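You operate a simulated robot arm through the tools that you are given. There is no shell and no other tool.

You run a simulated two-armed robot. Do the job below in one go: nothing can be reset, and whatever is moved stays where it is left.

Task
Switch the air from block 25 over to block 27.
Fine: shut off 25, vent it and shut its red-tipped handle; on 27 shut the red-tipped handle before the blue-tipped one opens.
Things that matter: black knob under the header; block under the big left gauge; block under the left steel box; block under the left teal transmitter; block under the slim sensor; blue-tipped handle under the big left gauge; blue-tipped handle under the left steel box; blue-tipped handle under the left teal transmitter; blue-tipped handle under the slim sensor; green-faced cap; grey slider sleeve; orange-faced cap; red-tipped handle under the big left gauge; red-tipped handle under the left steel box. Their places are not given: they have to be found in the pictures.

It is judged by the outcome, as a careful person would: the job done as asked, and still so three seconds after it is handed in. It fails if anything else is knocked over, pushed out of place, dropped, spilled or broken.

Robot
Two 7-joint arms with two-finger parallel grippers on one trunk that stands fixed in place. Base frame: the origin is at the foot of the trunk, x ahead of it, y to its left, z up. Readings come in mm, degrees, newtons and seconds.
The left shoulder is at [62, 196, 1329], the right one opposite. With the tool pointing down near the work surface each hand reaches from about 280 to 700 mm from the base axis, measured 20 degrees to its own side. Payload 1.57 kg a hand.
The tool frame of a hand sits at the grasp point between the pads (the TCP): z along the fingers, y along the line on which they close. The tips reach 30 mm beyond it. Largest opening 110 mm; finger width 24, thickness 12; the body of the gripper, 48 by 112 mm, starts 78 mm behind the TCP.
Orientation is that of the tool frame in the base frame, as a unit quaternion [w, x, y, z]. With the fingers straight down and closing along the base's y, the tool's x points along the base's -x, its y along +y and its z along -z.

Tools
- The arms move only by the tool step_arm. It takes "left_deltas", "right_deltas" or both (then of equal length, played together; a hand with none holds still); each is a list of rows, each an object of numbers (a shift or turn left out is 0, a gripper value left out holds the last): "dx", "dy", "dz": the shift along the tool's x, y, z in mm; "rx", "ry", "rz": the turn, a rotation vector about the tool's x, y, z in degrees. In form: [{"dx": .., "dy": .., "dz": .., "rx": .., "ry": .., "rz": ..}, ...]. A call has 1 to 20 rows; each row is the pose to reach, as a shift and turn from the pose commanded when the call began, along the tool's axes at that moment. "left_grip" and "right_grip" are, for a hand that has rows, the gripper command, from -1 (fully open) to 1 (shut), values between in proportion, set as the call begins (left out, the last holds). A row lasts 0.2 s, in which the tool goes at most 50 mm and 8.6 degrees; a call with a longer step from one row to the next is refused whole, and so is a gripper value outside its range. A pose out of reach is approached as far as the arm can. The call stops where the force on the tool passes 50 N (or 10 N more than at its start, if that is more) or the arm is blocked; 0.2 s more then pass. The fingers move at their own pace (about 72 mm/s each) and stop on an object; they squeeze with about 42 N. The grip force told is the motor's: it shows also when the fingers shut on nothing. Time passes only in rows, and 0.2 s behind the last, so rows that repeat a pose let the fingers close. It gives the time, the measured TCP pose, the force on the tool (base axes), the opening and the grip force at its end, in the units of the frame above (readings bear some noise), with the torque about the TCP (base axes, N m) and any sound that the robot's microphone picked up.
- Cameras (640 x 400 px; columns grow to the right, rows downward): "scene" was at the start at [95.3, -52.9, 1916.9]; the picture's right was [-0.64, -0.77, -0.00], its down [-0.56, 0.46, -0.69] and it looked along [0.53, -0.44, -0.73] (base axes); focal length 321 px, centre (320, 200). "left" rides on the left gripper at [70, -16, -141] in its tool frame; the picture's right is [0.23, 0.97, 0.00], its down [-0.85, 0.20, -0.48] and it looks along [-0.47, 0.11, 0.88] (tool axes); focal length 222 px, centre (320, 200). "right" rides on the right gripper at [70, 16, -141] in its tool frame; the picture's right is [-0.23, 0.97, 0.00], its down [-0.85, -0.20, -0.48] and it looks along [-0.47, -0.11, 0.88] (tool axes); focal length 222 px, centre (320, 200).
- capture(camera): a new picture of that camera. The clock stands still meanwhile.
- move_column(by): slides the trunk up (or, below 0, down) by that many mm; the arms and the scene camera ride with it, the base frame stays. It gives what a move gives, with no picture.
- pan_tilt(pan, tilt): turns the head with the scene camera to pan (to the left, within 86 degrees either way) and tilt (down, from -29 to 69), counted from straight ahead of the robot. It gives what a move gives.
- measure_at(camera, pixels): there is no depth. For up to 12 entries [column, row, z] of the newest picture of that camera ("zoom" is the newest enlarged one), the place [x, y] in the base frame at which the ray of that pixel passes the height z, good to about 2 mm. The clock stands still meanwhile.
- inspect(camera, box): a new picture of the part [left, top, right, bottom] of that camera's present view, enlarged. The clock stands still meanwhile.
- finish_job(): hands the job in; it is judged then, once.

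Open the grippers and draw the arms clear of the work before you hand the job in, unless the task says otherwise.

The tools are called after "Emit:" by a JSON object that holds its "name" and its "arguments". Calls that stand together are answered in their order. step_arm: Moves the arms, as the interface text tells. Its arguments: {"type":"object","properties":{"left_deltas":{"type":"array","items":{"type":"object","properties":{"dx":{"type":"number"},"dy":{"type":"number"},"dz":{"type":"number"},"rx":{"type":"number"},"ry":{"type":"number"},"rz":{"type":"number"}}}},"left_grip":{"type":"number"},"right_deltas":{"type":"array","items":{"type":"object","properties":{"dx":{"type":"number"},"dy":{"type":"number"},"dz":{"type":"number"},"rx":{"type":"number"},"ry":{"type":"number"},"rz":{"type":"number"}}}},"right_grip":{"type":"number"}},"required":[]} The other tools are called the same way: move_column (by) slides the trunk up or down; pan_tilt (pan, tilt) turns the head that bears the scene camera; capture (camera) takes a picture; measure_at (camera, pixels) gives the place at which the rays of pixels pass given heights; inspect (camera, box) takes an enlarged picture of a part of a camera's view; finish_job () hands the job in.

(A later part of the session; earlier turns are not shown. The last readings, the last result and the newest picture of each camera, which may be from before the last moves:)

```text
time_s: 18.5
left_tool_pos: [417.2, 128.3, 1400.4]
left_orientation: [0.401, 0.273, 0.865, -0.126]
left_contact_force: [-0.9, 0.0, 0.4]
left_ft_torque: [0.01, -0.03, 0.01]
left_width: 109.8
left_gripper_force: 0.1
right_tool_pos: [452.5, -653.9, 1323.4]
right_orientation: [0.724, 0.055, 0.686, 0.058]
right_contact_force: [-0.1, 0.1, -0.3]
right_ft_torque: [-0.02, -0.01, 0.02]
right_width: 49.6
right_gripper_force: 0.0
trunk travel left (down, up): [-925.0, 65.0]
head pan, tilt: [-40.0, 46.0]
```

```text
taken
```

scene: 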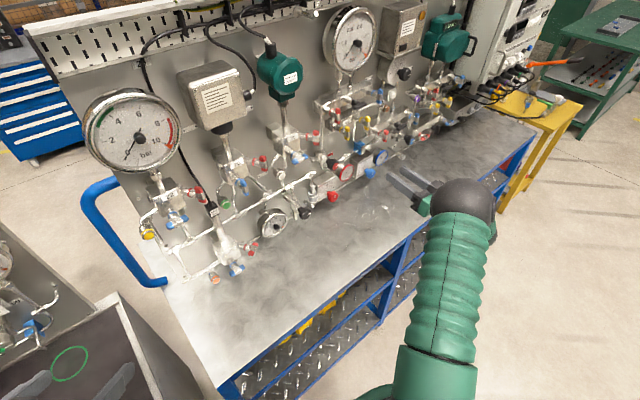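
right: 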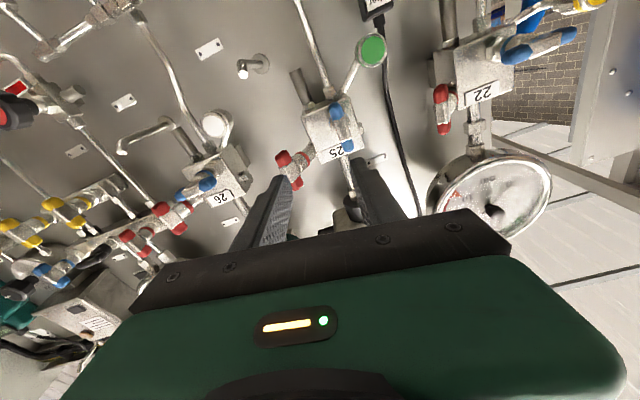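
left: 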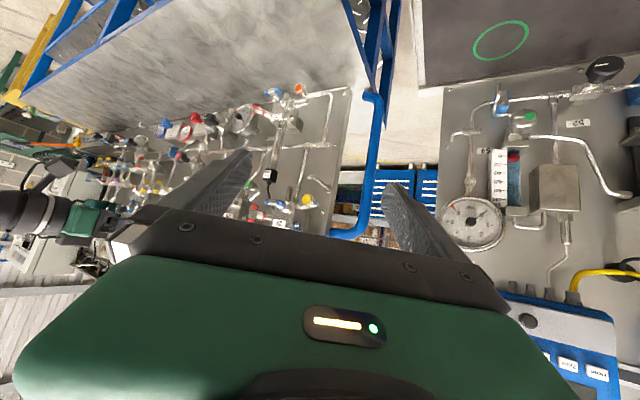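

The right arm is clear now. I swing the left hand over to a standoff at about (540,-286,1360), level and facing block 25's blue handle, fingers half open.

Emit:
{"name": "step_arm", "arguments": {"left_deltas": [{"dx": -17, "dy": -24.5, "dz": 25.8, "rx": -3.05, "ry": -3.52, "rz": -1.11}, {"dx": -34, "dy": -49, "dz": 51.6, "rx": -6.1, "ry": -7.04, "rz": -2.22}, {"dx": -51, "dy": -73.4, "dz": 77.4, "rx": -9.16, "ry": -10.55, "rz": -3.33}, {"dx": -67.8, "dy": -97.9, "dz": 103.2, "rx": -12.2, "ry": -14.07, "rz": -4.44}, {"dx": -84.8, "dy": -122.3, "dz": 129, "rx": -15.3, "ry": -17.6, "rz": -5.55}, {"dx": -101.7, "dy": -146.8, "dz": 154.9, "rx": -18.3, "ry": -21.1, "rz": -6.65}, {"dx": -118.7, "dy": -171.2, "dz": 180.7, "rx": -21.4, "ry": -24.6, "rz": -7.76}, {"dx": -135.6, "dy": -195.7, "dz": 206.5, "rx": -24.4, "ry": -28.15, "rz": -8.87}, {"dx": -152.6, "dy": -220.2, "dz": 232.3, "rx": -27.5, "ry": -31.7, "rz": -10}, {"dx": -169.5, "dy": -244.6, "dz": 258.1, "rx": -30.5, "ry": -35.2, "rz": -11.1}, {"dx": -186.5, "dy": -269.1, "dz": 283.9, "rx": -33.6, "ry": -38.7, "rz": -12.2}], "left_grip": 0.1}}

Emit:
{"name": "capture", "arguments": {"camera": "scene"}}

Emit:
{"name": "capture", "arguments": {"camera": "left"}}

```text
time_s: 20.9
left_tool_pos: [575.6, 10.5, 1519.4]
left_orientation: [0.607, 0.112, 0.782, -0.082]
left_contact_force: [0.5, -0.4, 0.3]
left_ft_torque: [-0.01, 0.05, 0.01]
left_width: 49.4
left_gripper_force: 0.0
left hand out of reach, approached as far as the arm can: row 1, 2, 3, 4, 5, 6, 7, 8, 9, 10, 11
right_tool_pos: [454.3, -652.7, 1322.5]
right_orientation: [0.723, 0.053, 0.687, 0.058]
right_contact_force: [0.0, 0.0, 0.1]
right_ft_torque: [0.01, 0.0, -0.01]
right_width: 49.7
right_gripper_force: 0.0
trunk travel left (down, up): [-925.0, 65.0]
head pan, tilt: [-40.0, 46.0]
```

```text
taken
```

scene: 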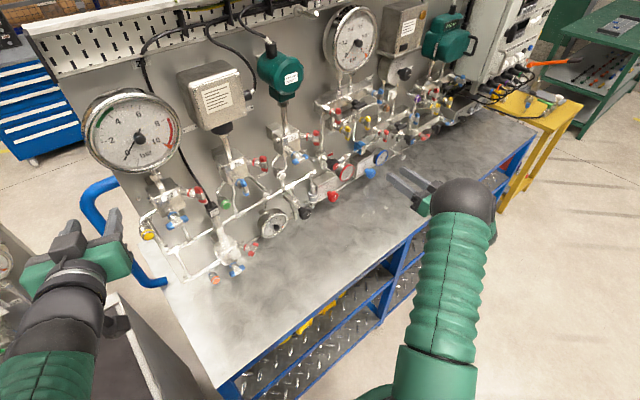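

```text
taken
```

left: 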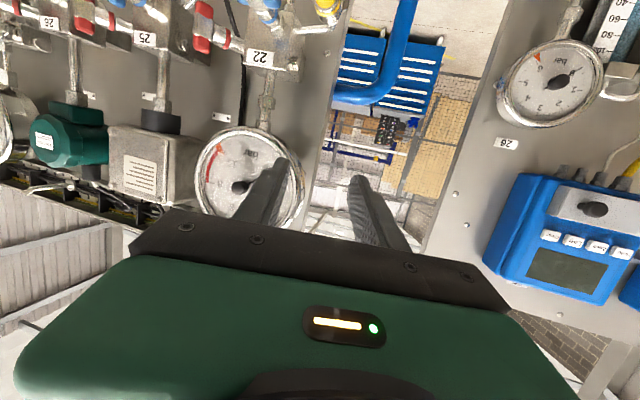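

The left hand got to (576,10,1519), blocked by its folding range on that path, but the work is closer to its mid-range further right. I lower it below the big gauge and slide it right to the standoff (580,-286,1360), level.

Emit:
{"name": "step_arm", "arguments": {"left_deltas": [{"dx": 37.6, "dy": -9.9, "dz": 12.5, "rx": -2.6, "ry": -2.4, "rz": -0.4}, {"dx": 75.3, "dy": -19.9, "dz": 24.9, "rx": -5.3, "ry": -4.8, "rz": -0.8}, {"dx": 112.9, "dy": -29.8, "dz": 37.4, "rx": -7.9, "ry": -7.15, "rz": -1.2}, {"dx": 115.8, "dy": -72.3, "dz": 51.5, "rx": -9.2, "ry": -8.3, "rz": -1.4}, {"dx": 118.7, "dy": -114.7, "dz": 65.7, "rx": -10.5, "ry": -9.5, "rz": -1.6}, {"dx": 121.6, "dy": -157.2, "dz": 79.8, "rx": -11.9, "ry": -10.7, "rz": -1.8}, {"dx": 124.5, "dy": -199.6, "dz": 93.9, "rx": -13.2, "ry": -11.9, "rz": -2}, {"dx": 127.4, "dy": -242, "dz": 108, "rx": -14.5, "ry": -13.1, "rz": -2.2}, {"dx": 130.3, "dy": -284.5, "dz": 122.2, "rx": -15.8, "ry": -14.3, "rz": -2.4}]}}

Emit:
{"name": "capture", "arguments": {"camera": "scene"}}

Emit:
{"name": "capture", "arguments": {"camera": "left"}}

```text
time_s: 22.9
left_tool_pos: [605.0, 52.4, 1550.4]
left_orientation: [0.647, 0.08, 0.755, -0.075]
left_contact_force: [-0.5, 0.4, 0.7]
left_ft_torque: [0.03, -0.01, -0.01]
left_width: 49.8
left_gripper_force: 0.0
left hand out of reach, approached as far as the arm can: row 1, 2, 3, 4, 5, 6, 7, 8, 9
right_tool_pos: [454.4, -652.5, 1323.6]
right_orientation: [0.723, 0.053, 0.687, 0.058]
right_contact_force: [0.7, -0.1, -0.4]
right_ft_torque: [-0.02, 0.03, -0.02]
right_width: 49.3
right_gripper_force: 0.1
trunk travel left (down, up): [-925.0, 65.0]
head pan, tilt: [-40.0, 46.0]
```

```text
taken
```

scene: 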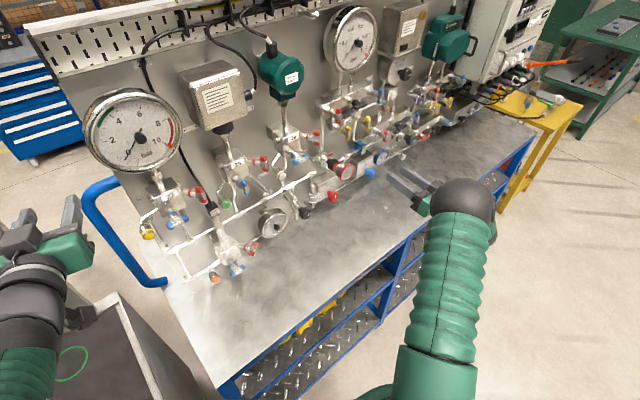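

```text
taken
```

left: 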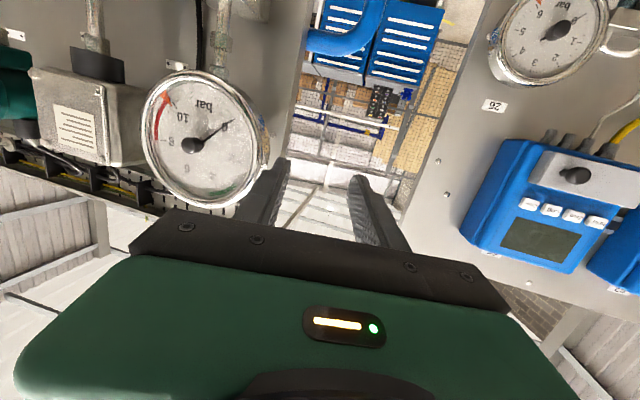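

The left arm drifted the wrong way, so its wrist is at a limit. I test a pure translation right and down, without turning.

Emit:
{"name": "step_arm", "arguments": {"left_deltas": [{"dx": 29, "dy": -29, "dz": 9}, {"dx": 58, "dy": -59, "dz": 18}, {"dx": 88, "dy": -88, "dz": 27}, {"dx": 117, "dy": -118, "dz": 37}, {"dx": 146, "dy": -147, "dz": 46}]}}

Emit:
{"name": "pan_tilt", "arguments": {"pan": 0, "tilt": 50}}

Emit:
{"name": "capture", "arguments": {"camera": "scene"}}

```text
time_s: 24.1
left_tool_pos: [598.7, 37.2, 1499.8]
left_orientation: [0.629, 0.103, 0.765, -0.098]
left_contact_force: [0.4, 0.6, -0.2]
left_ft_torque: [0.05, -0.02, 0.03]
left_width: 49.6
left_gripper_force: 0.1
left hand out of reach, approached as far as the arm can: row 1, 2, 3, 4, 5
right_tool_pos: [453.3, -651.4, 1322.6]
right_orientation: [0.723, 0.052, 0.687, 0.059]
right_contact_force: [0.1, -0.4, 0.1]
right_ft_torque: [0.01, 0.0, -0.01]
right_width: 49.5
right_gripper_force: 0.1
trunk travel left (down, up): [-925.0, 65.0]
head pan, tilt: [-40.0, 46.0]
```

```text
time_s: 25.2
left_tool_pos: [598.6, 36.7, 1500.4]
left_orientation: [0.628, 0.102, 0.765, -0.098]
left_contact_force: [-0.7, 0.3, -0.4]
left_ft_torque: [0.0, -0.04, 0.0]
left_width: 49.5
left_gripper_force: 0.1
right_tool_pos: [454.5, -652.1, 1322.7]
right_orientation: [0.723, 0.054, 0.687, 0.057]
right_contact_force: [-0.7, -0.4, 0.1]
right_ft_torque: [-0.01, 0.01, 0.02]
right_width: 49.2
right_gripper_force: 0.1
trunk travel left (down, up): [-925.0, 65.0]
head pan, tilt: [0.0, 50.0]
```

```text
taken
```

scene: 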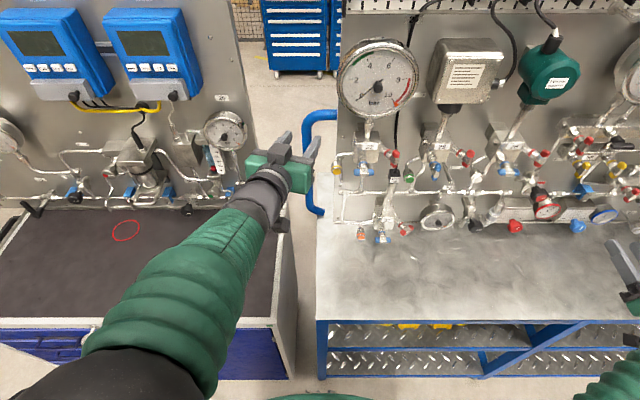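

The gripper is nearly in line with the forearm (a singular wrist), which explains the stuck motion. I look at the right arm's present posture too before choosing.

Emit:
{"name": "pan_tilt", "arguments": {"pan": -65, "tilt": 50}}

Emit:
{"name": "capture", "arguments": {"camera": "scene"}}

Emit:
{"name": "capture", "arguments": {"camera": "right"}}

```text
time_s: 26.6
left_tool_pos: [599.8, 35.8, 1500.4]
left_orientation: [0.627, 0.102, 0.766, -0.098]
left_contact_force: [-0.2, 0.0, -0.5]
left_ft_torque: [0.02, -0.03, -0.01]
left_width: 49.9
left_gripper_force: 0.1
right_tool_pos: [454.7, -652.3, 1322.6]
right_orientation: [0.723, 0.053, 0.687, 0.057]
right_contact_force: [-0.5, -0.7, 0.3]
right_ft_torque: [-0.02, -0.01, -0.02]
right_width: 49.2
right_gripper_force: 0.0
trunk travel left (down, up): [-925.0, 65.0]
head pan, tilt: [-65.0, 50.0]
```

```text
taken
```

scene: 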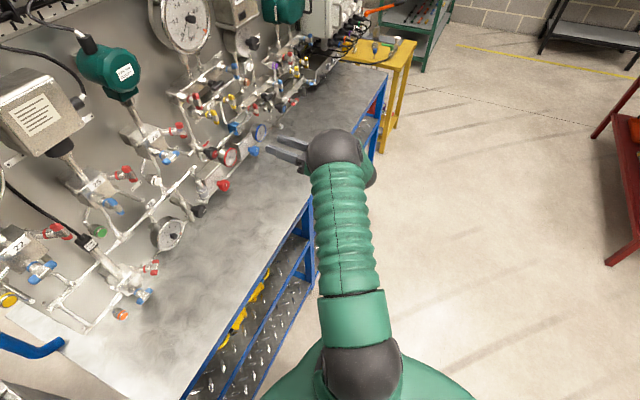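

```text
taken
```

right: 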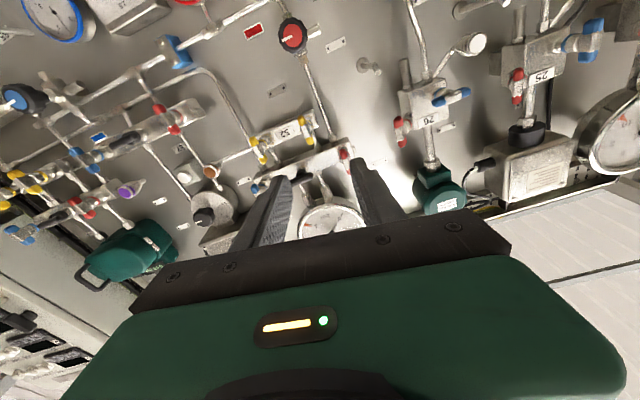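

The right arm's elbow is now high with the forearm hanging down to the hand – a good bent-wrist posture. I raise the trunk by 65 mm to favour it, then bring the right hand left to (570,-420,1390), levelling its roll.

Emit:
{"name": "move_column", "arguments": {"by": 64}}

Emit:
{"name": "step_arm", "arguments": {"right_deltas": [{"dx": 6.5, "dy": 38, "dz": 19.3, "rx": 0.05, "ry": 0.48, "rz": -1.5}, {"dx": 13.1, "dy": 76, "dz": 38.7, "rx": 0.1, "ry": 0.97, "rz": -3}, {"dx": 19.6, "dy": 114, "dz": 58, "rx": 0.15, "ry": 1.45, "rz": -4.45}, {"dx": 26.2, "dy": 152, "dz": 77.3, "rx": 0.2, "ry": 1.93, "rz": -5.9}, {"dx": 32.7, "dy": 190, "dz": 96.7, "rx": 0.25, "ry": 2.4, "rz": -7.4}, {"dx": 39.3, "dy": 228.5, "dz": 116, "rx": 0.3, "ry": 2.9, "rz": -8.9}]}}

Emit:
{"name": "capture", "arguments": {"camera": "scene"}}

```text
time_s: 27.6
left_tool_pos: [599.6, 36.0, 1563.3]
left_orientation: [0.628, 0.102, 0.766, -0.098]
left_contact_force: [-0.1, 0.1, 0.4]
left_ft_torque: [-0.01, -0.03, 0.03]
left_width: 49.5
left_gripper_force: 0.0
right_tool_pos: [455.4, -652.0, 1387.0]
right_orientation: [0.723, 0.052, 0.687, 0.058]
right_contact_force: [-0.2, -1.5, 0.4]
right_ft_torque: [0.02, 0.01, 0.04]
right_width: 49.6
right_gripper_force: 0.0
trunk travel left (down, up): [-989.0, 1.0]
head pan, tilt: [-65.0, 50.0]
```

```text
time_s: 29.0
left_tool_pos: [601.2, 38.7, 1563.4]
left_orientation: [0.628, 0.102, 0.765, -0.099]
left_contact_force: [-0.6, 0.5, -0.1]
left_ft_torque: [0.04, -0.04, -0.04]
left_width: 49.3
left_gripper_force: 0.1
right_tool_pos: [568.6, -417.2, 1389.8]
right_orientation: [0.707, -0.001, 0.707, 0.0]
right_contact_force: [-0.6, 0.2, -0.5]
right_ft_torque: [0.02, 0.02, -0.03]
right_width: 49.3
right_gripper_force: 0.1
trunk travel left (down, up): [-989.0, 1.0]
head pan, tilt: [-65.0, 50.0]
```

```text
taken
```

scene: 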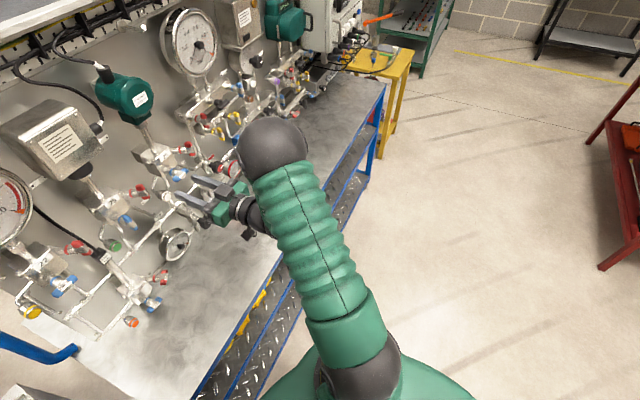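

The right hand reached (569,-417,1390) exactly level. I slide it to the standoff (578,-286,1360) in front of 25's blue handle.

Emit:
{"name": "step_arm", "arguments": {"right_deltas": [{"dx": 10, "dy": 44, "dz": 3}, {"dx": 20, "dy": 88, "dz": 6}, {"dx": 30, "dy": 131, "dz": 9}, {"dx": 30, "dy": 131, "dz": 9}]}}

Emit:
{"name": "capture", "arguments": {"camera": "right"}}

Emit:
{"name": "pan_tilt", "arguments": {"pan": -30, "tilt": 46}}

Emit:
{"name": "capture", "arguments": {"camera": "scene"}}

```text
time_s: 30.0
left_tool_pos: [599.1, 39.9, 1563.9]
left_orientation: [0.629, 0.102, 0.765, -0.099]
left_contact_force: [0.3, 0.0, 0.4]
left_ft_torque: [0.0, 0.0, -0.04]
left_width: 49.4
left_gripper_force: 0.0
right_tool_pos: [577.7, -288.9, 1363.3]
right_orientation: [0.707, -0.004, 0.707, 0.005]
right_contact_force: [0.4, 0.2, -0.2]
right_ft_torque: [0.0, 0.03, -0.02]
right_width: 49.6
right_gripper_force: 0.0
right hand out of reach, approached as far as the arm can: row 3, 4
trunk travel left (down, up): [-989.0, 1.0]
head pan, tilt: [-65.0, 50.0]
```

```text
taken
```

right: 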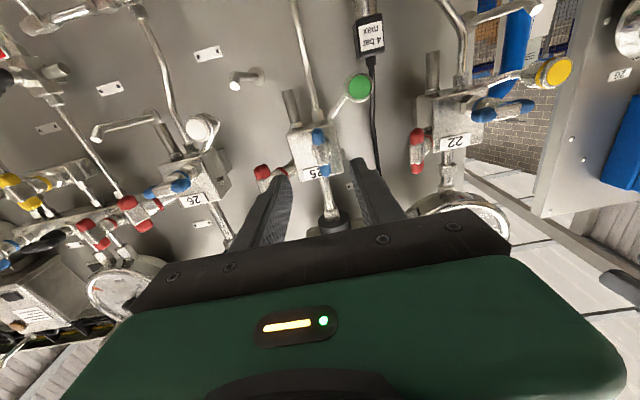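

```text
time_s: 31.0
left_tool_pos: [600.0, 37.5, 1564.5]
left_orientation: [0.628, 0.102, 0.765, -0.098]
left_contact_force: [-0.1, 0.0, -0.6]
left_ft_torque: [0.01, -0.03, 0.0]
left_width: 49.4
left_gripper_force: 0.1
right_tool_pos: [579.1, -291.1, 1362.4]
right_orientation: [0.707, -0.003, 0.707, 0.004]
right_contact_force: [0.2, -0.7, -0.7]
right_ft_torque: [-0.01, 0.03, 0.01]
right_width: 49.4
right_gripper_force: 0.1
trunk travel left (down, up): [-989.0, 1.0]
head pan, tilt: [-30.0, 46.0]
```

```text
taken
```

scene: 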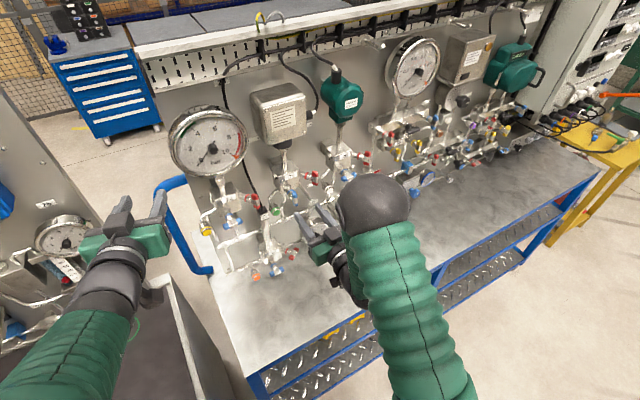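

The right hand sits at (579,-290,1362) in front of 25's blue handle. I zoom in both views to refine the handle's axis.

Emit:
{"name": "inspect", "arguments": {"camera": "right", "box": [270, 110, 370, 180]}}

Emit:
{"name": "inspect", "arguments": {"camera": "scene", "box": [265, 155, 345, 215]}}

```text
5.71 times, centred on (320, 145) of right
```

zoom: 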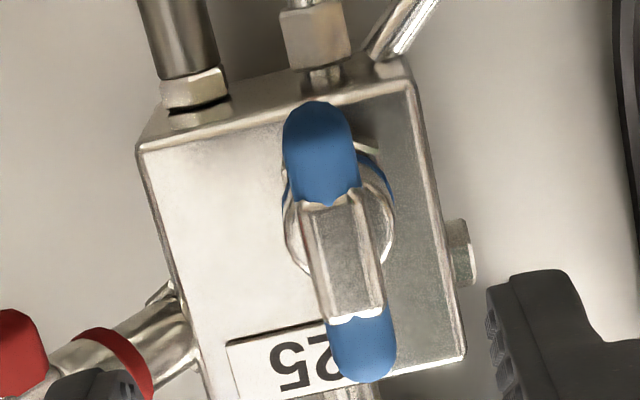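

```text
6.67 times, centred on (305, 185) of scene
```

zoom: 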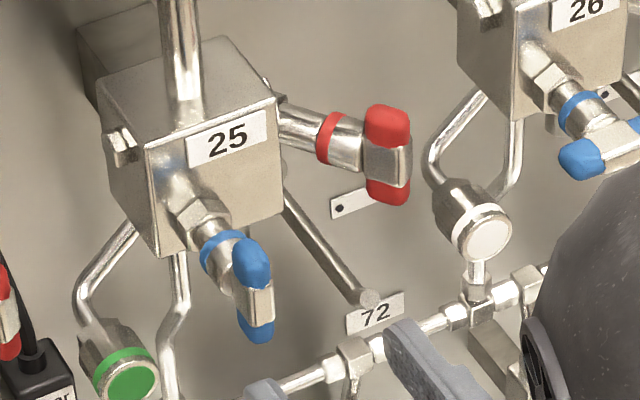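

The bar is narrower than the barrel behind it, so only the fingertips should go past the bar. I measure the bar's front face (scene (295.7,200)) to get its depth.

Emit:
{"name": "measure_at", "arguments": {"camera": "scene", "pixels": [[295.7, 200, 1340], [295.7, 200, 1380], [293.8, 194.5, 1360], [293.8, 194.5, 1380], [294.5, 204.5, 1340], [294.5, 204.5, 1360], [314.5, 180, 1380], [314.5, 180, 1400], [315.5, 178, 1380], [315.5, 178, 1400], [303.6, 175.8, 1380], [303.6, 175.8, 1400]]}}

Emit:
{"name": "measure_at", "arguments": {"camera": "right", "pixels": [[324.9, 155.9, 1340], [324.9, 155.9, 1380], [324, 153, 1340], [324, 153, 1380]]}}

```text
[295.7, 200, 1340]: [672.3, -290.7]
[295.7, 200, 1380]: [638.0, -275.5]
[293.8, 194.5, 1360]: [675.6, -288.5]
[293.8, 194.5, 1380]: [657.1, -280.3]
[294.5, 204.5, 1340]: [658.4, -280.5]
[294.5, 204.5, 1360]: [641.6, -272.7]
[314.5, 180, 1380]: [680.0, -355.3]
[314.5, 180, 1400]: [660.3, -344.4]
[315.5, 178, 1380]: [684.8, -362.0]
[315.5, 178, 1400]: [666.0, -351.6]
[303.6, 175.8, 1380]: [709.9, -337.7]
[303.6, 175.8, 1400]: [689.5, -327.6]
```

```text
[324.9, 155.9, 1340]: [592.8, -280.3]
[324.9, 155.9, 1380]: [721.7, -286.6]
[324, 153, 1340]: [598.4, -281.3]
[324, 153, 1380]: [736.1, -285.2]
```

Bar front face at (655.6,-283.5,1359.5). I advance the right hand to TCP (636,-284.5,1359.5), tips about 10 mm past the bar front, fingers still open.

Emit:
{"name": "step_arm", "arguments": {"right_deltas": [{"dx": 3, "dy": 6, "dz": 20}, {"dx": 3, "dy": 6, "dz": 38}, {"dx": 3, "dy": 6, "dz": 57}, {"dx": 3, "dy": 6, "dz": 57}]}}

Emit:
{"name": "inspect", "arguments": {"camera": "right", "box": [250, 90, 390, 180]}}

Emit:
{"name": "inspect", "arguments": {"camera": "scene", "box": [265, 155, 345, 215]}}

```text
time_s: 32.0
left_tool_pos: [600.3, 36.1, 1563.6]
left_orientation: [0.628, 0.102, 0.765, -0.098]
left_contact_force: [-0.6, 0.2, -0.2]
left_ft_torque: [-0.04, 0.02, -0.01]
left_width: 49.6
left_gripper_force: 0.1
right_tool_pos: [634.0, -298.6, 1360.1]
right_orientation: [0.707, -0.004, 0.707, 0.006]
right_contact_force: [-0.4, 0.4, 0.1]
right_ft_torque: [-0.02, 0.02, 0.0]
right_width: 49.5
right_gripper_force: 0.1
right hand out of reach, approached as far as the arm can: row 1, 2, 3, 4
trunk travel left (down, up): [-989.0, 1.0]
head pan, tilt: [-30.0, 46.0]
```

```text
4.44 times, centred on (320, 135) of right
```

zoom: 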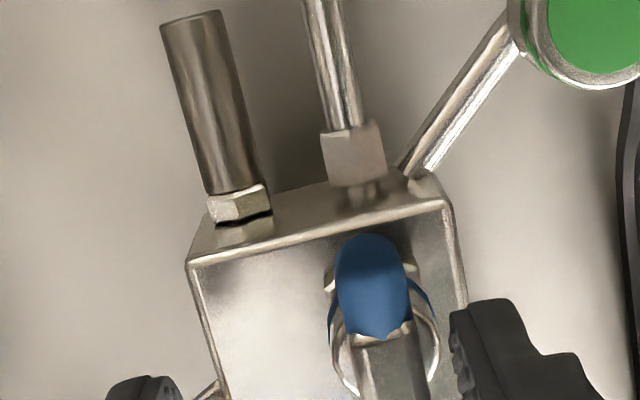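

```text
6.67 times, centred on (305, 185) of scene
```

zoom: 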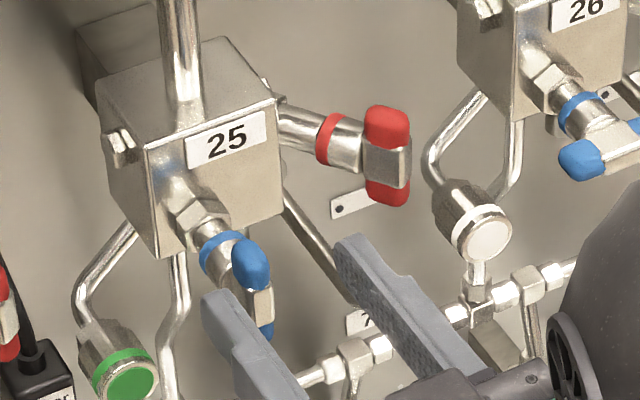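

The bar is between the fingers, but the arm can't get farther left than y≈-298 with this exact yaw. I yaw the tool 10° to the left (wrist stays right) and centre on the bar.

Emit:
{"name": "step_arm", "arguments": {"right_deltas": [{"dx": 0.3, "dy": 5, "dz": 1, "rx": -5}, {"dx": 0.6, "dy": 10, "dz": 3, "rx": -10}, {"dx": 0.6, "dy": 10, "dz": 3, "rx": -10}]}}

Emit:
{"name": "inspect", "arguments": {"camera": "right", "box": [250, 90, 390, 180]}}

Emit:
{"name": "inspect", "arguments": {"camera": "scene", "box": [265, 155, 345, 215]}}

```text
time_s: 32.8
left_tool_pos: [600.5, 36.6, 1563.4]
left_orientation: [0.629, 0.103, 0.765, -0.098]
left_contact_force: [-0.9, 1.0, 0.5]
left_ft_torque: [0.0, 0.03, -0.03]
left_width: 49.6
left_gripper_force: 0.1
right_tool_pos: [635.1, -290.0, 1359.1]
right_orientation: [0.704, -0.063, 0.704, 0.062]
right_contact_force: [0.3, 0.8, 0.7]
right_ft_torque: [0.02, 0.02, -0.04]
right_width: 49.7
right_gripper_force: 0.0
trunk travel left (down, up): [-989.0, 1.0]
head pan, tilt: [-30.0, 46.0]
```

```text
4.44 times, centred on (320, 135) of right
```

zoom: 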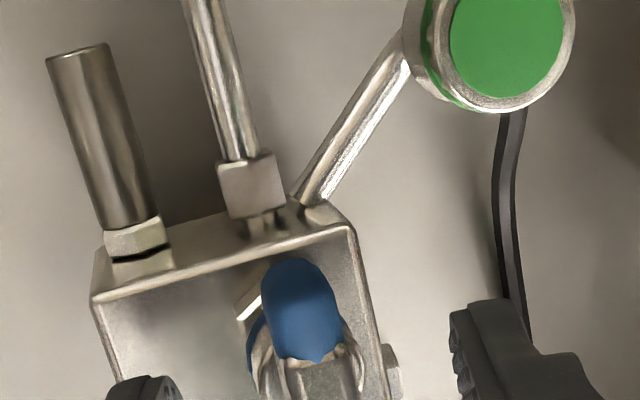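

```text
6.67 times, centred on (305, 185) of scene
```

zoom: 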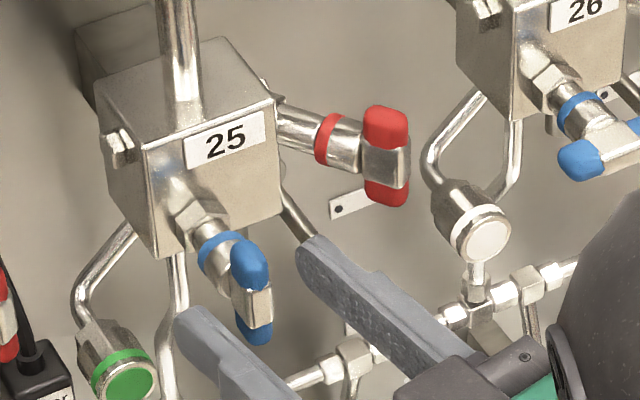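

Now the bar sits between the fingertips (scene zoom: bar at (253,290) midway between tips). I edge 1.5 mm deeper and close the right gripper.

Emit:
{"name": "step_arm", "arguments": {"right_deltas": [{"dz": 1.5}, {"dz": 1.5}, {"dz": 1.5}, {"dz": 1.5}], "right_grip": 1}}

Emit:
{"name": "inspect", "arguments": {"camera": "scene", "box": [265, 155, 345, 215]}}

Emit:
{"name": "inspect", "arguments": {"camera": "right", "box": [250, 110, 390, 200]}}

```text
time_s: 33.8
left_tool_pos: [600.4, 36.2, 1563.3]
left_orientation: [0.628, 0.103, 0.765, -0.098]
left_contact_force: [0.6, 0.4, -0.2]
left_ft_torque: [0.01, 0.01, -0.01]
left_width: 49.7
left_gripper_force: 0.1
right_tool_pos: [636.2, -288.3, 1358.2]
right_orientation: [0.705, -0.062, 0.704, 0.063]
right_contact_force: [-0.5, -1.1, 2.9]
right_ft_torque: [0.04, 0.2, -0.57]
right_width: 14.6
right_gripper_force: 30.9
trunk travel left (down, up): [-989.0, 1.0]
head pan, tilt: [-30.0, 46.0]
```

```text
6.67 times, centred on (305, 185) of scene
```

zoom: 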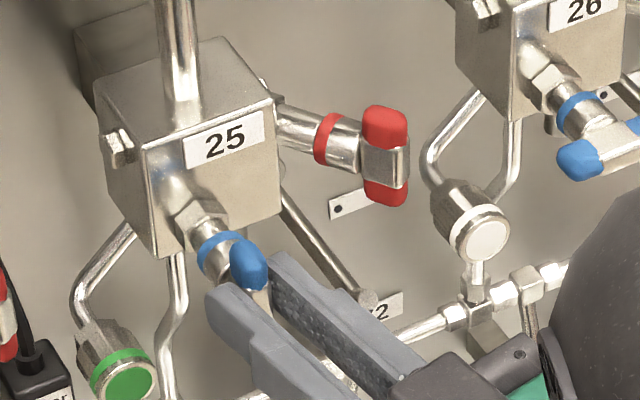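

```text
4.44 times, centred on (320, 155) of right
```

zoom: 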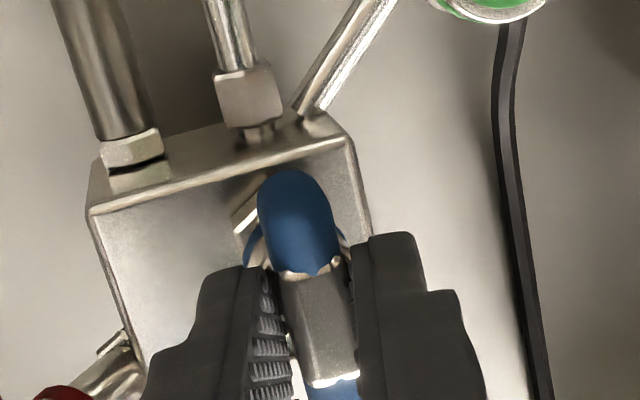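

Gripped at 14.6 mm width. I try a 16° clockwise turn (about base +x through the stem), which should close it, and watch the torque.

Emit:
{"name": "step_arm", "arguments": {"right_deltas": [{"dx": 0.6, "ry": -1.36, "rz": 7.88}, {"dx": 1.2, "dy": 0.2, "ry": -2.7, "rz": 15.8}]}}

Emit:
{"name": "inspect", "arguments": {"camera": "scene", "box": [265, 155, 345, 215]}}

```text
time_s: 34.4
left_tool_pos: [599.2, 35.5, 1564.4]
left_orientation: [0.628, 0.103, 0.765, -0.098]
left_contact_force: [0.1, -0.1, 1.3]
left_ft_torque: [0.03, 0.02, 0.0]
left_width: 49.6
left_gripper_force: 0.0
right_tool_pos: [636.2, -289.1, 1358.9]
right_orientation: [0.706, 0.037, 0.689, 0.161]
right_contact_force: [-0.6, -1.5, 4.4]
right_ft_torque: [-0.08, -0.33, -0.58]
right_width: 14.5
right_gripper_force: 30.4
trunk travel left (down, up): [-989.0, 1.0]
head pan, tilt: [-30.0, 46.0]
```

```text
6.67 times, centred on (305, 185) of scene
```

zoom: 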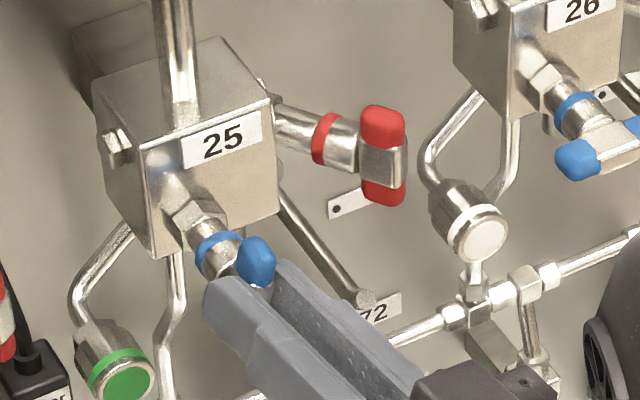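

The bar turns with the fingers (its top tip moved right) at low torque. I continue the clockwise turn by 62° more about the stem.

Emit:
{"name": "step_arm", "arguments": {"right_deltas": [{"dx": 0.6, "dy": 0, "ry": -1.36, "rz": 7.9}, {"dx": 1.25, "dy": 0.1, "ry": -2.7, "rz": 15.8}, {"dx": 1.85, "dy": 0.25, "ry": -4.1, "rz": 23.6}, {"dx": 2.45, "dy": 0.5, "ry": -5.4, "rz": 31.5}, {"dx": 2.95, "dy": 0.8, "ry": -6.8, "rz": 39.4}, {"dx": 3.45, "dy": 1.2, "dz": 0.2, "ry": -8.2, "rz": 47.3}, {"dx": 3.85, "dy": 1.65, "dz": 0.3, "ry": -9.5, "rz": 55.2}, {"dx": 4.1, "dy": 2.05, "dz": 0.4, "ry": -10.5, "rz": 61.1}]}}

Emit:
{"name": "inspect", "arguments": {"camera": "scene", "box": [265, 155, 345, 215]}}

Emit:
{"name": "capture", "arguments": {"camera": "right"}}

```text
time_s: 36.2
left_tool_pos: [599.0, 35.4, 1563.5]
left_orientation: [0.628, 0.103, 0.765, -0.098]
left_contact_force: [0.5, -0.2, 0.0]
left_ft_torque: [0.01, 0.02, 0.0]
left_width: 49.8
left_gripper_force: 0.1
right_tool_pos: [636.7, -285.3, 1355.5]
right_orientation: [0.583, 0.396, 0.51, 0.493]
right_contact_force: [1.3, -4.8, 6.9]
right_ft_torque: [-0.02, 0.29, -0.21]
right_width: 14.7
right_gripper_force: 30.4
trunk travel left (down, up): [-989.0, 1.0]
head pan, tilt: [-30.0, 46.0]
```

```text
6.67 times, centred on (305, 185) of scene
```

zoom: 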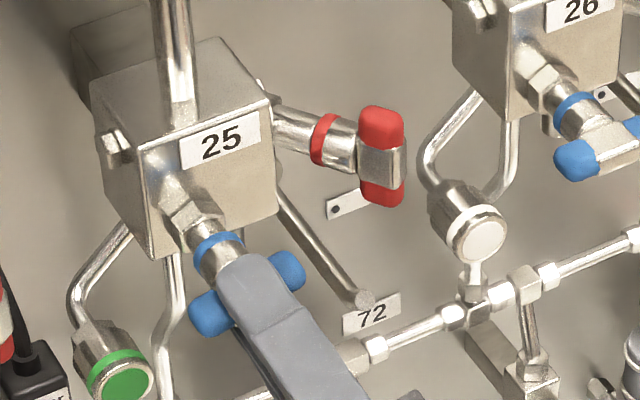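

```text
taken
```

right: 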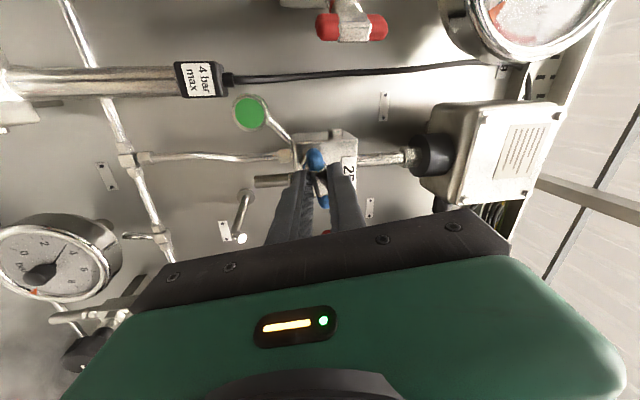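

The bar is nearly horizontal, 78° turned with little torque. I turn 14° more and check for the end stop.

Emit:
{"name": "step_arm", "arguments": {"right_deltas": [{"dx": 0.55, "dy": 0.1, "ry": -1.2, "rz": 6.9}, {"dx": 1.0, "dy": 0.2, "ry": -2.4, "rz": 13.8}]}}

Emit:
{"name": "inspect", "arguments": {"camera": "scene", "box": [265, 155, 345, 215]}}

```text
time_s: 36.8
left_tool_pos: [599.8, 34.8, 1564.2]
left_orientation: [0.628, 0.103, 0.765, -0.098]
left_contact_force: [0.3, -0.2, -1.3]
left_ft_torque: [0.03, -0.04, 0.0]
left_width: 49.6
left_gripper_force: 0.0
right_tool_pos: [635.6, -285.5, 1355.7]
right_orientation: [0.531, 0.464, 0.447, 0.55]
right_contact_force: [2.6, -6.7, 8.1]
right_ft_torque: [-0.85, 0.33, 0.27]
right_width: 15.3
right_gripper_force: 30.5
trunk travel left (down, up): [-989.0, 1.0]
head pan, tilt: [-30.0, 46.0]
```

```text
6.67 times, centred on (305, 185) of scene
```

zoom: 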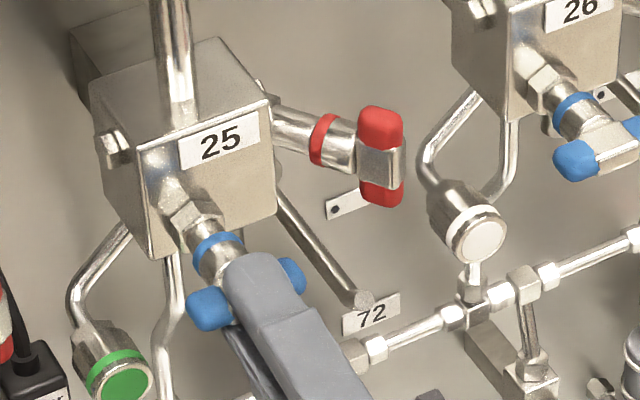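

Torque about x rose to -0.85 N·m: the closed stop at 90°. I open the fingers to 50 mm and back off along the tool.

Emit:
{"name": "step_arm", "arguments": {"right_deltas": [{"dz": 0, "rz": -2}, {"dz": 0, "rz": -2}, {"dz": 0, "rz": -2}, {"dz": -15, "rz": -2}, {"dz": -45, "rz": -2}], "right_grip": 0.1}}

Emit:
{"name": "inspect", "arguments": {"camera": "scene", "box": [265, 155, 345, 215]}}

Emit:
{"name": "capture", "arguments": {"camera": "right"}}

```text
time_s: 38.0
left_tool_pos: [598.7, 35.9, 1564.0]
left_orientation: [0.629, 0.103, 0.764, -0.099]
left_contact_force: [0.3, 1.0, -0.3]
left_ft_torque: [0.0, -0.01, 0.03]
left_width: 49.3
left_gripper_force: 0.0
right_tool_pos: [593.1, -284.1, 1346.2]
right_orientation: [0.541, 0.456, 0.454, 0.541]
right_contact_force: [-0.1, 0.0, 0.8]
right_ft_torque: [0.0, 0.03, 0.01]
right_width: 49.4
right_gripper_force: 0.0
trunk travel left (down, up): [-989.0, 1.0]
head pan, tilt: [-30.0, 46.0]
```

```text
6.67 times, centred on (305, 185) of scene
```

zoom: 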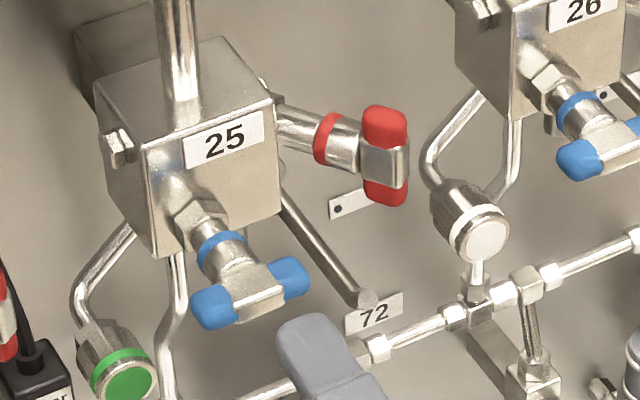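

```text
taken
```

right: 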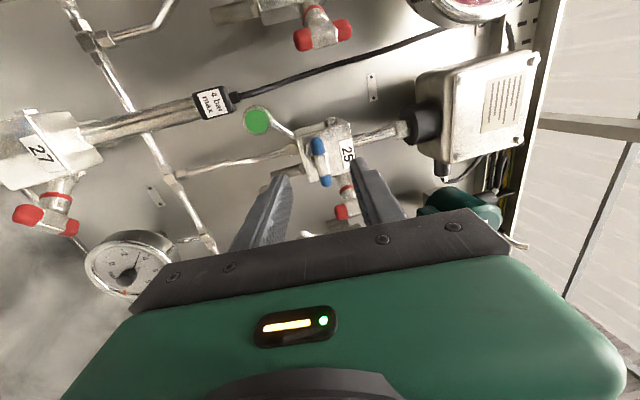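

25's blue bar now lies flat like the other closed ones. Next its red handle: I roll and yaw the right hand to face along the red stem, standing off near (593,-415,1387).

Emit:
{"name": "step_arm", "arguments": {"right_deltas": [{"dx": -10.9, "dy": 3.4, "dz": 0.6, "rx": -1.65, "ry": 2.89, "rz": -6.98}, {"dx": -21.8, "dy": 6.8, "dz": 1.2, "rx": -3.3, "ry": 5.78, "rz": -13.97}, {"dx": -32.7, "dy": 10.1, "dz": 1.8, "rx": -4.95, "ry": 8.68, "rz": -20.95}, {"dx": -43.6, "dy": 13.5, "dz": 2.4, "rx": -6.6, "ry": 11.57, "rz": -27.9}, {"dx": -54.5, "dy": 16.9, "dz": 3, "rx": -8.25, "ry": 14.46, "rz": -34.9}, {"dx": -65.4, "dy": 20.2, "dz": 3.6, "rx": -9.9, "ry": 17.35, "rz": -41.9}, {"dx": -76.3, "dy": 23.6, "dz": 4.3, "rx": -11.55, "ry": 20.24, "rz": -48.9}, {"dx": -87.2, "dy": 27, "dz": 4.9, "rx": -13.2, "ry": 23.1, "rz": -55.9}, {"dx": -98.1, "dy": 30.4, "dz": 5.5, "rx": -14.85, "ry": 26, "rz": -62.9}, {"dx": -109, "dy": 33.8, "dz": 6.1, "rx": -16.5, "ry": 28.9, "rz": -69.8}, {"dx": -119.9, "dy": 37.1, "dz": 6.7, "rx": -18.15, "ry": 31.8, "rz": -76.8}, {"dx": -130.8, "dy": 40.5, "dz": 7.3, "rx": -19.8, "ry": 34.7, "rz": -83.8}]}}

Emit:
{"name": "capture", "arguments": {"camera": "right"}}

Emit:
{"name": "capture", "arguments": {"camera": "scene"}}

```text
time_s: 40.6
left_tool_pos: [598.6, 34.3, 1563.9]
left_orientation: [0.628, 0.103, 0.765, -0.098]
left_contact_force: [0.1, 0.2, -0.6]
left_ft_torque: [-0.02, 0.01, 0.02]
left_width: 49.8
left_gripper_force: 0.1
right_tool_pos: [592.3, -416.1, 1388.2]
right_orientation: [0.673, -0.213, 0.675, 0.212]
right_contact_force: [0.4, 0.5, 0.2]
right_ft_torque: [0.03, -0.02, 0.02]
right_width: 49.4
right_gripper_force: 0.0
trunk travel left (down, up): [-989.0, 1.0]
head pan, tilt: [-30.0, 46.0]
```

```text
taken
```

right: 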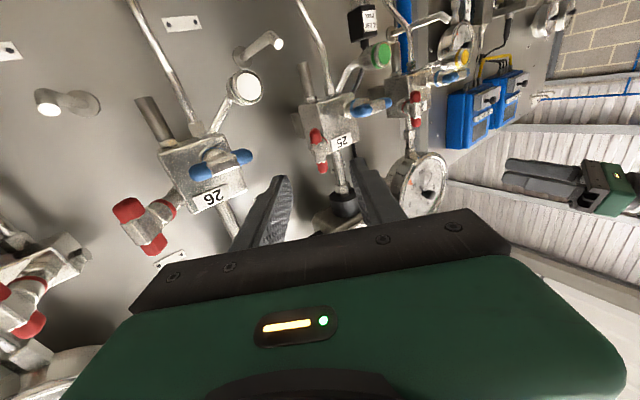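

```text
taken
```

scene: 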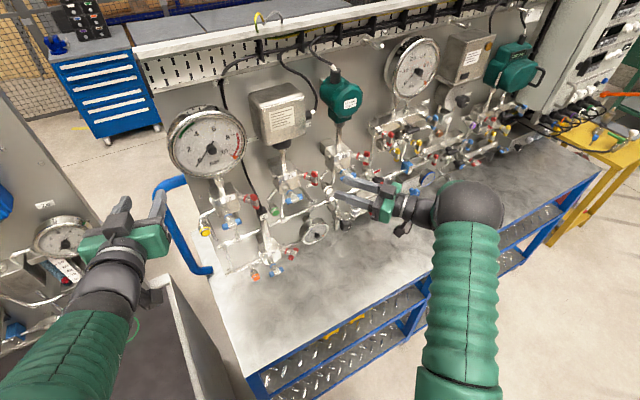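

Exact pose reached; the red 25 handle is at (318,150) in the right view. I zoom in both views to fix its axis.

Emit:
{"name": "inspect", "arguments": {"camera": "right", "box": [280, 115, 360, 185]}}

Emit:
{"name": "inspect", "arguments": {"camera": "scene", "box": [285, 155, 345, 205]}}

```text
5.71 times, centred on (320, 150) of right
```

zoom: 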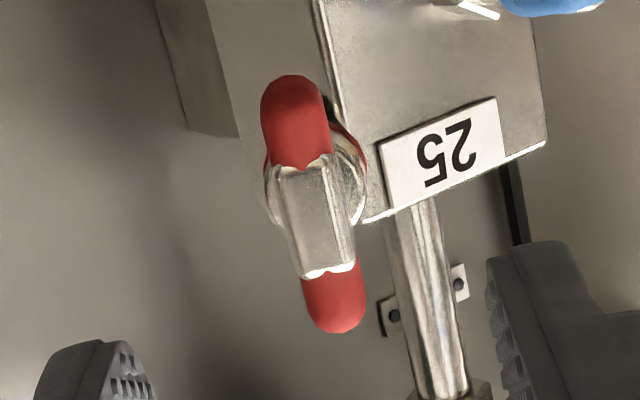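

```text
8.00 times, centred on (315, 180) of scene
```

zoom: 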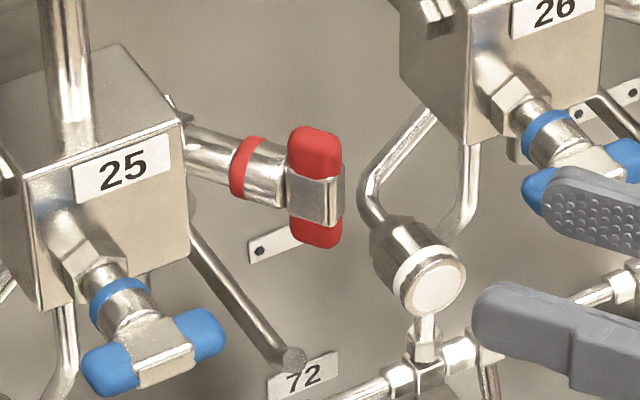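

The view is nearly straight along the red stem. I measure the bar front centre from both cameras.

Emit:
{"name": "measure_at", "arguments": {"camera": "scene", "pixels": [[315.6, 180, 1360], [315.6, 180, 1400], [314.5, 174, 1380], [314.5, 174, 1420], [314.6, 185.5, 1360], [314.6, 185.5, 1400], [305.5, 176, 1360], [305.5, 176, 1400]]}}

Emit:
{"name": "measure_at", "arguments": {"camera": "right", "pixels": [[320, 153.9, 1360], [320, 153.9, 1400], [322.5, 167.5, 1380], [322.5, 167.5, 1420], [314.5, 138, 1340], [314.5, 138, 1400], [319, 148, 1360], [319, 148, 1400]]}}

```text
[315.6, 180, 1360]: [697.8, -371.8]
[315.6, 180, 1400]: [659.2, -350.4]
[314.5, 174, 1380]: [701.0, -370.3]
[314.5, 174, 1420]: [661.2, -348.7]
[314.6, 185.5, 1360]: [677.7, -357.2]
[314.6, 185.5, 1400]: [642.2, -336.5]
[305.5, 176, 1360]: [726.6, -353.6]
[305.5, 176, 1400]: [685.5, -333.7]
```

```text
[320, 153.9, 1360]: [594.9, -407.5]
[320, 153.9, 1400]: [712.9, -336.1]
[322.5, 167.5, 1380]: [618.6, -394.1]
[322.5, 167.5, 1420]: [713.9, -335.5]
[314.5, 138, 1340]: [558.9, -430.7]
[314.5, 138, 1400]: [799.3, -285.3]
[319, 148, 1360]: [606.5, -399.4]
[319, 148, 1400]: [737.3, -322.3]
```

Bar front centre is (672.5,-358,1387), stem at 35°. I narrow the fingers to 36 mm and advance along the stem to TCP (656.5,-369,1387).

Emit:
{"name": "step_arm", "arguments": {"right_deltas": [{"dx": 1.2, "dy": 1.6, "dz": 20}, {"dx": 1.2, "dy": 1.6, "dz": 40}, {"dx": 1.2, "dy": 1.6, "dz": 60}, {"dx": 1.2, "dy": 1.6, "dz": 79}, {"dx": 1.2, "dy": 1.6, "dz": 79}], "right_grip": 0.345}}

Emit:
{"name": "inspect", "arguments": {"camera": "scene", "box": [285, 155, 345, 205]}}

Emit:
{"name": "inspect", "arguments": {"camera": "right", "box": [250, 90, 390, 180]}}

```text
time_s: 41.8
left_tool_pos: [599.7, 35.9, 1563.3]
left_orientation: [0.629, 0.104, 0.764, -0.099]
left_contact_force: [0.6, -0.6, 0.9]
left_ft_torque: [0.01, 0.0, -0.03]
left_width: 49.5
left_gripper_force: 0.0
right_tool_pos: [656.9, -366.4, 1386.6]
right_orientation: [0.674, -0.214, 0.674, 0.214]
right_contact_force: [-0.3, -0.4, 0.3]
right_ft_torque: [-0.03, -0.03, 0.02]
right_width: 35.9
right_gripper_force: 0.1
trunk travel left (down, up): [-989.0, 1.0]
head pan, tilt: [-30.0, 46.0]
```

```text
8.00 times, centred on (315, 180) of scene
```

zoom: 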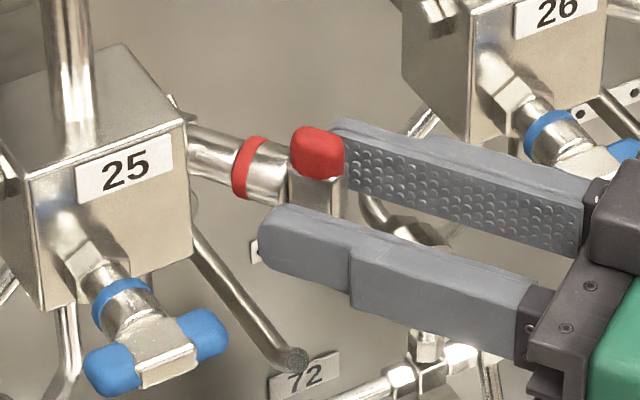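

```text
4.44 times, centred on (320, 135) of right
```

zoom: 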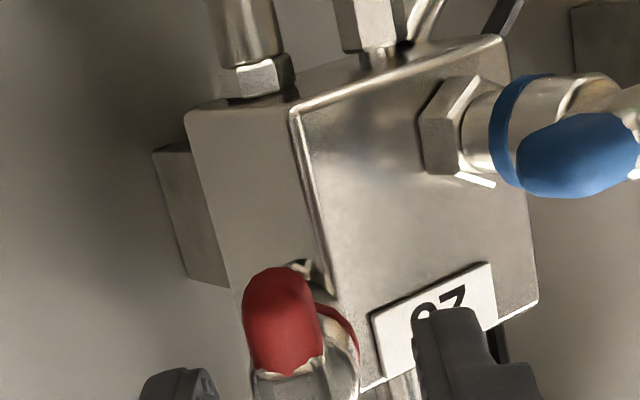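

The bar is between the fingers but slightly toward the right-hand finger; I shift 3 mm and close.

Emit:
{"name": "step_arm", "arguments": {"right_deltas": [{"dy": -3}, {"dy": -3}, {"dy": -3}, {"dy": -3}], "right_grip": 1}}

Emit:
{"name": "inspect", "arguments": {"camera": "scene", "box": [285, 155, 345, 205]}}

```text
time_s: 42.8
left_tool_pos: [599.5, 36.2, 1562.9]
left_orientation: [0.629, 0.102, 0.765, -0.098]
left_contact_force: [-0.6, -0.8, 0.0]
left_ft_torque: [0.01, 0.0, -0.01]
left_width: 49.4
left_gripper_force: 0.1
right_tool_pos: [658.8, -371.1, 1386.9]
right_orientation: [0.674, -0.213, 0.675, 0.214]
right_contact_force: [0.0, 0.1, 1.4]
right_ft_torque: [0.4, -0.82, -0.12]
right_width: 11.7
right_gripper_force: 29.0
trunk travel left (down, up): [-989.0, 1.0]
head pan, tilt: [-30.0, 46.0]
```

```text
8.00 times, centred on (315, 180) of scene
```

zoom: 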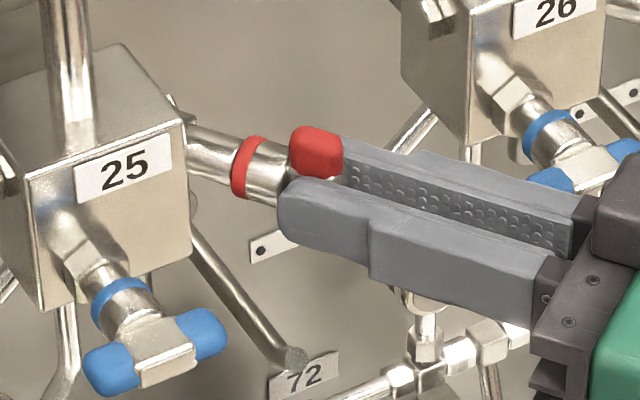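

Gripped (11.7 mm). Now I try opening the vent: 16° counter-clockwise about the tool axis, watching the torque and sound.

Emit:
{"name": "step_arm", "arguments": {"right_deltas": [{"rz": -8}, {"rz": -16}]}}

Emit:
{"name": "inspect", "arguments": {"camera": "scene", "box": [285, 155, 345, 205]}}

```text
time_s: 43.4
left_tool_pos: [599.8, 36.6, 1563.5]
left_orientation: [0.628, 0.102, 0.765, -0.098]
left_contact_force: [0.1, 0.0, 0.4]
left_ft_torque: [0.0, 0.02, 0.01]
left_width: 49.6
left_gripper_force: 0.0
right_tool_pos: [659.9, -370.8, 1386.4]
right_orientation: [0.697, -0.305, 0.639, 0.117]
right_contact_force: [0.7, -0.7, 1.2]
right_ft_torque: [0.22, -0.16, 0.01]
right_width: 11.8
right_gripper_force: 29.1
trunk travel left (down, up): [-989.0, 1.0]
head pan, tilt: [-30.0, 46.0]
```

```text
8.00 times, centred on (315, 180) of scene
```

zoom: 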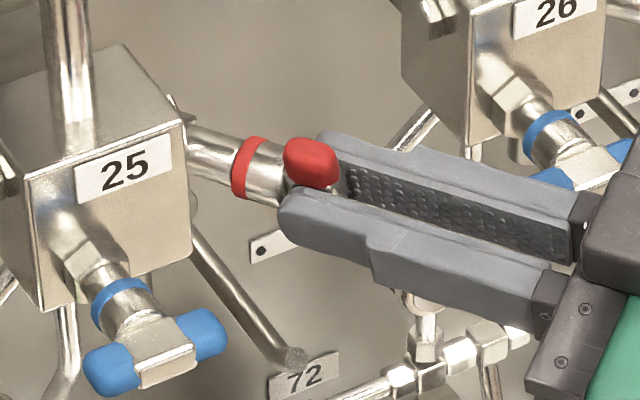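

It turns freely counter-clockwise. I continue by 58°.

Emit:
{"name": "step_arm", "arguments": {"right_deltas": [{"rz": -8.3}, {"rz": -16.6}, {"rz": -25}, {"rz": -33.2}, {"rz": -41.5}, {"rz": -49.8}, {"rz": -58}]}}

Emit:
{"name": "inspect", "arguments": {"camera": "scene", "box": [285, 155, 345, 205]}}

```text
time_s: 45.0
left_tool_pos: [600.1, 35.9, 1563.8]
left_orientation: [0.629, 0.103, 0.765, -0.098]
left_contact_force: [-0.7, 0.0, 0.2]
left_ft_torque: [0.0, -0.02, -0.01]
left_width: 49.5
left_gripper_force: 0.1
right_tool_pos: [659.4, -370.3, 1386.4]
right_orientation: [0.705, -0.366, 0.606, 0.051]
right_contact_force: [1.5, -0.5, 1.8]
right_ft_torque: [-0.38, 0.56, -0.56]
right_width: 12.1
right_gripper_force: 29.4
right hand out of reach, approached as far as the arm can: row 2, 3, 4, 5, 6, 7
trunk travel left (down, up): [-989.0, 1.0]
head pan, tilt: [-30.0, 46.0]
```

```text
8.00 times, centred on (315, 180) of scene
```

zoom: 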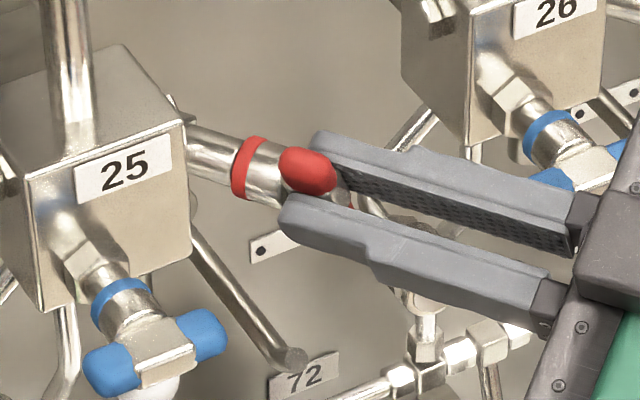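

The wrist runs out of roll at about -28°, so I must regrip with the hand rolled half a turn. I release, back off 70 mm and roll by +90° first.

Emit:
{"name": "step_arm", "arguments": {"right_deltas": [{"dz": 0}, {"dz": 0}, {"dz": -35}, {"dz": -70}, {"dz": -70, "rz": 8.2}, {"dz": -70, "rz": 16.4}, {"dz": -70, "rz": 24.6}, {"dz": -70, "rz": 32.8}, {"dz": -70, "rz": 41}, {"dz": -70, "rz": 49.2}, {"dz": -70, "rz": 57.4}, {"dz": -70, "rz": 65.6}, {"dz": -70, "rz": 73.8}, {"dz": -70, "rz": 82}, {"dz": -70, "rz": 90}], "right_grip": 0.25}}

Emit:
{"name": "inspect", "arguments": {"camera": "scene", "box": [285, 155, 345, 205]}}

```text
time_s: 48.2
left_tool_pos: [599.7, 36.1, 1564.1]
left_orientation: [0.629, 0.102, 0.765, -0.097]
left_contact_force: [-0.7, 0.0, -0.6]
left_ft_torque: [-0.01, 0.01, -0.01]
left_width: 49.6
left_gripper_force: 0.0
right_tool_pos: [601.2, -411.2, 1386.1]
right_orientation: [0.462, 0.172, 0.686, 0.535]
right_contact_force: [1.1, 0.2, 0.2]
right_ft_torque: [0.02, 0.04, 0.02]
right_width: 41.6
right_gripper_force: 0.1
trunk travel left (down, up): [-989.0, 1.0]
head pan, tilt: [-30.0, 46.0]
```

```text
8.00 times, centred on (315, 180) of scene
```

zoom: 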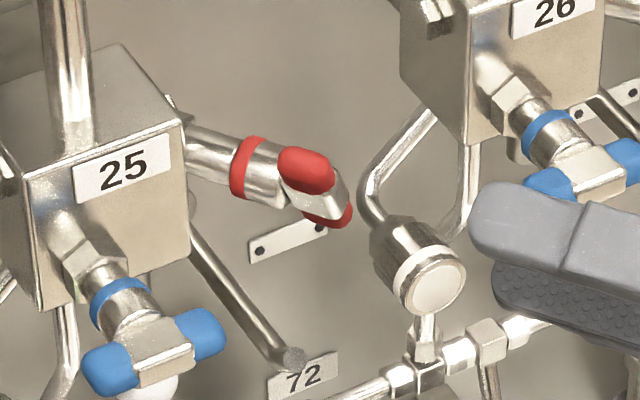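

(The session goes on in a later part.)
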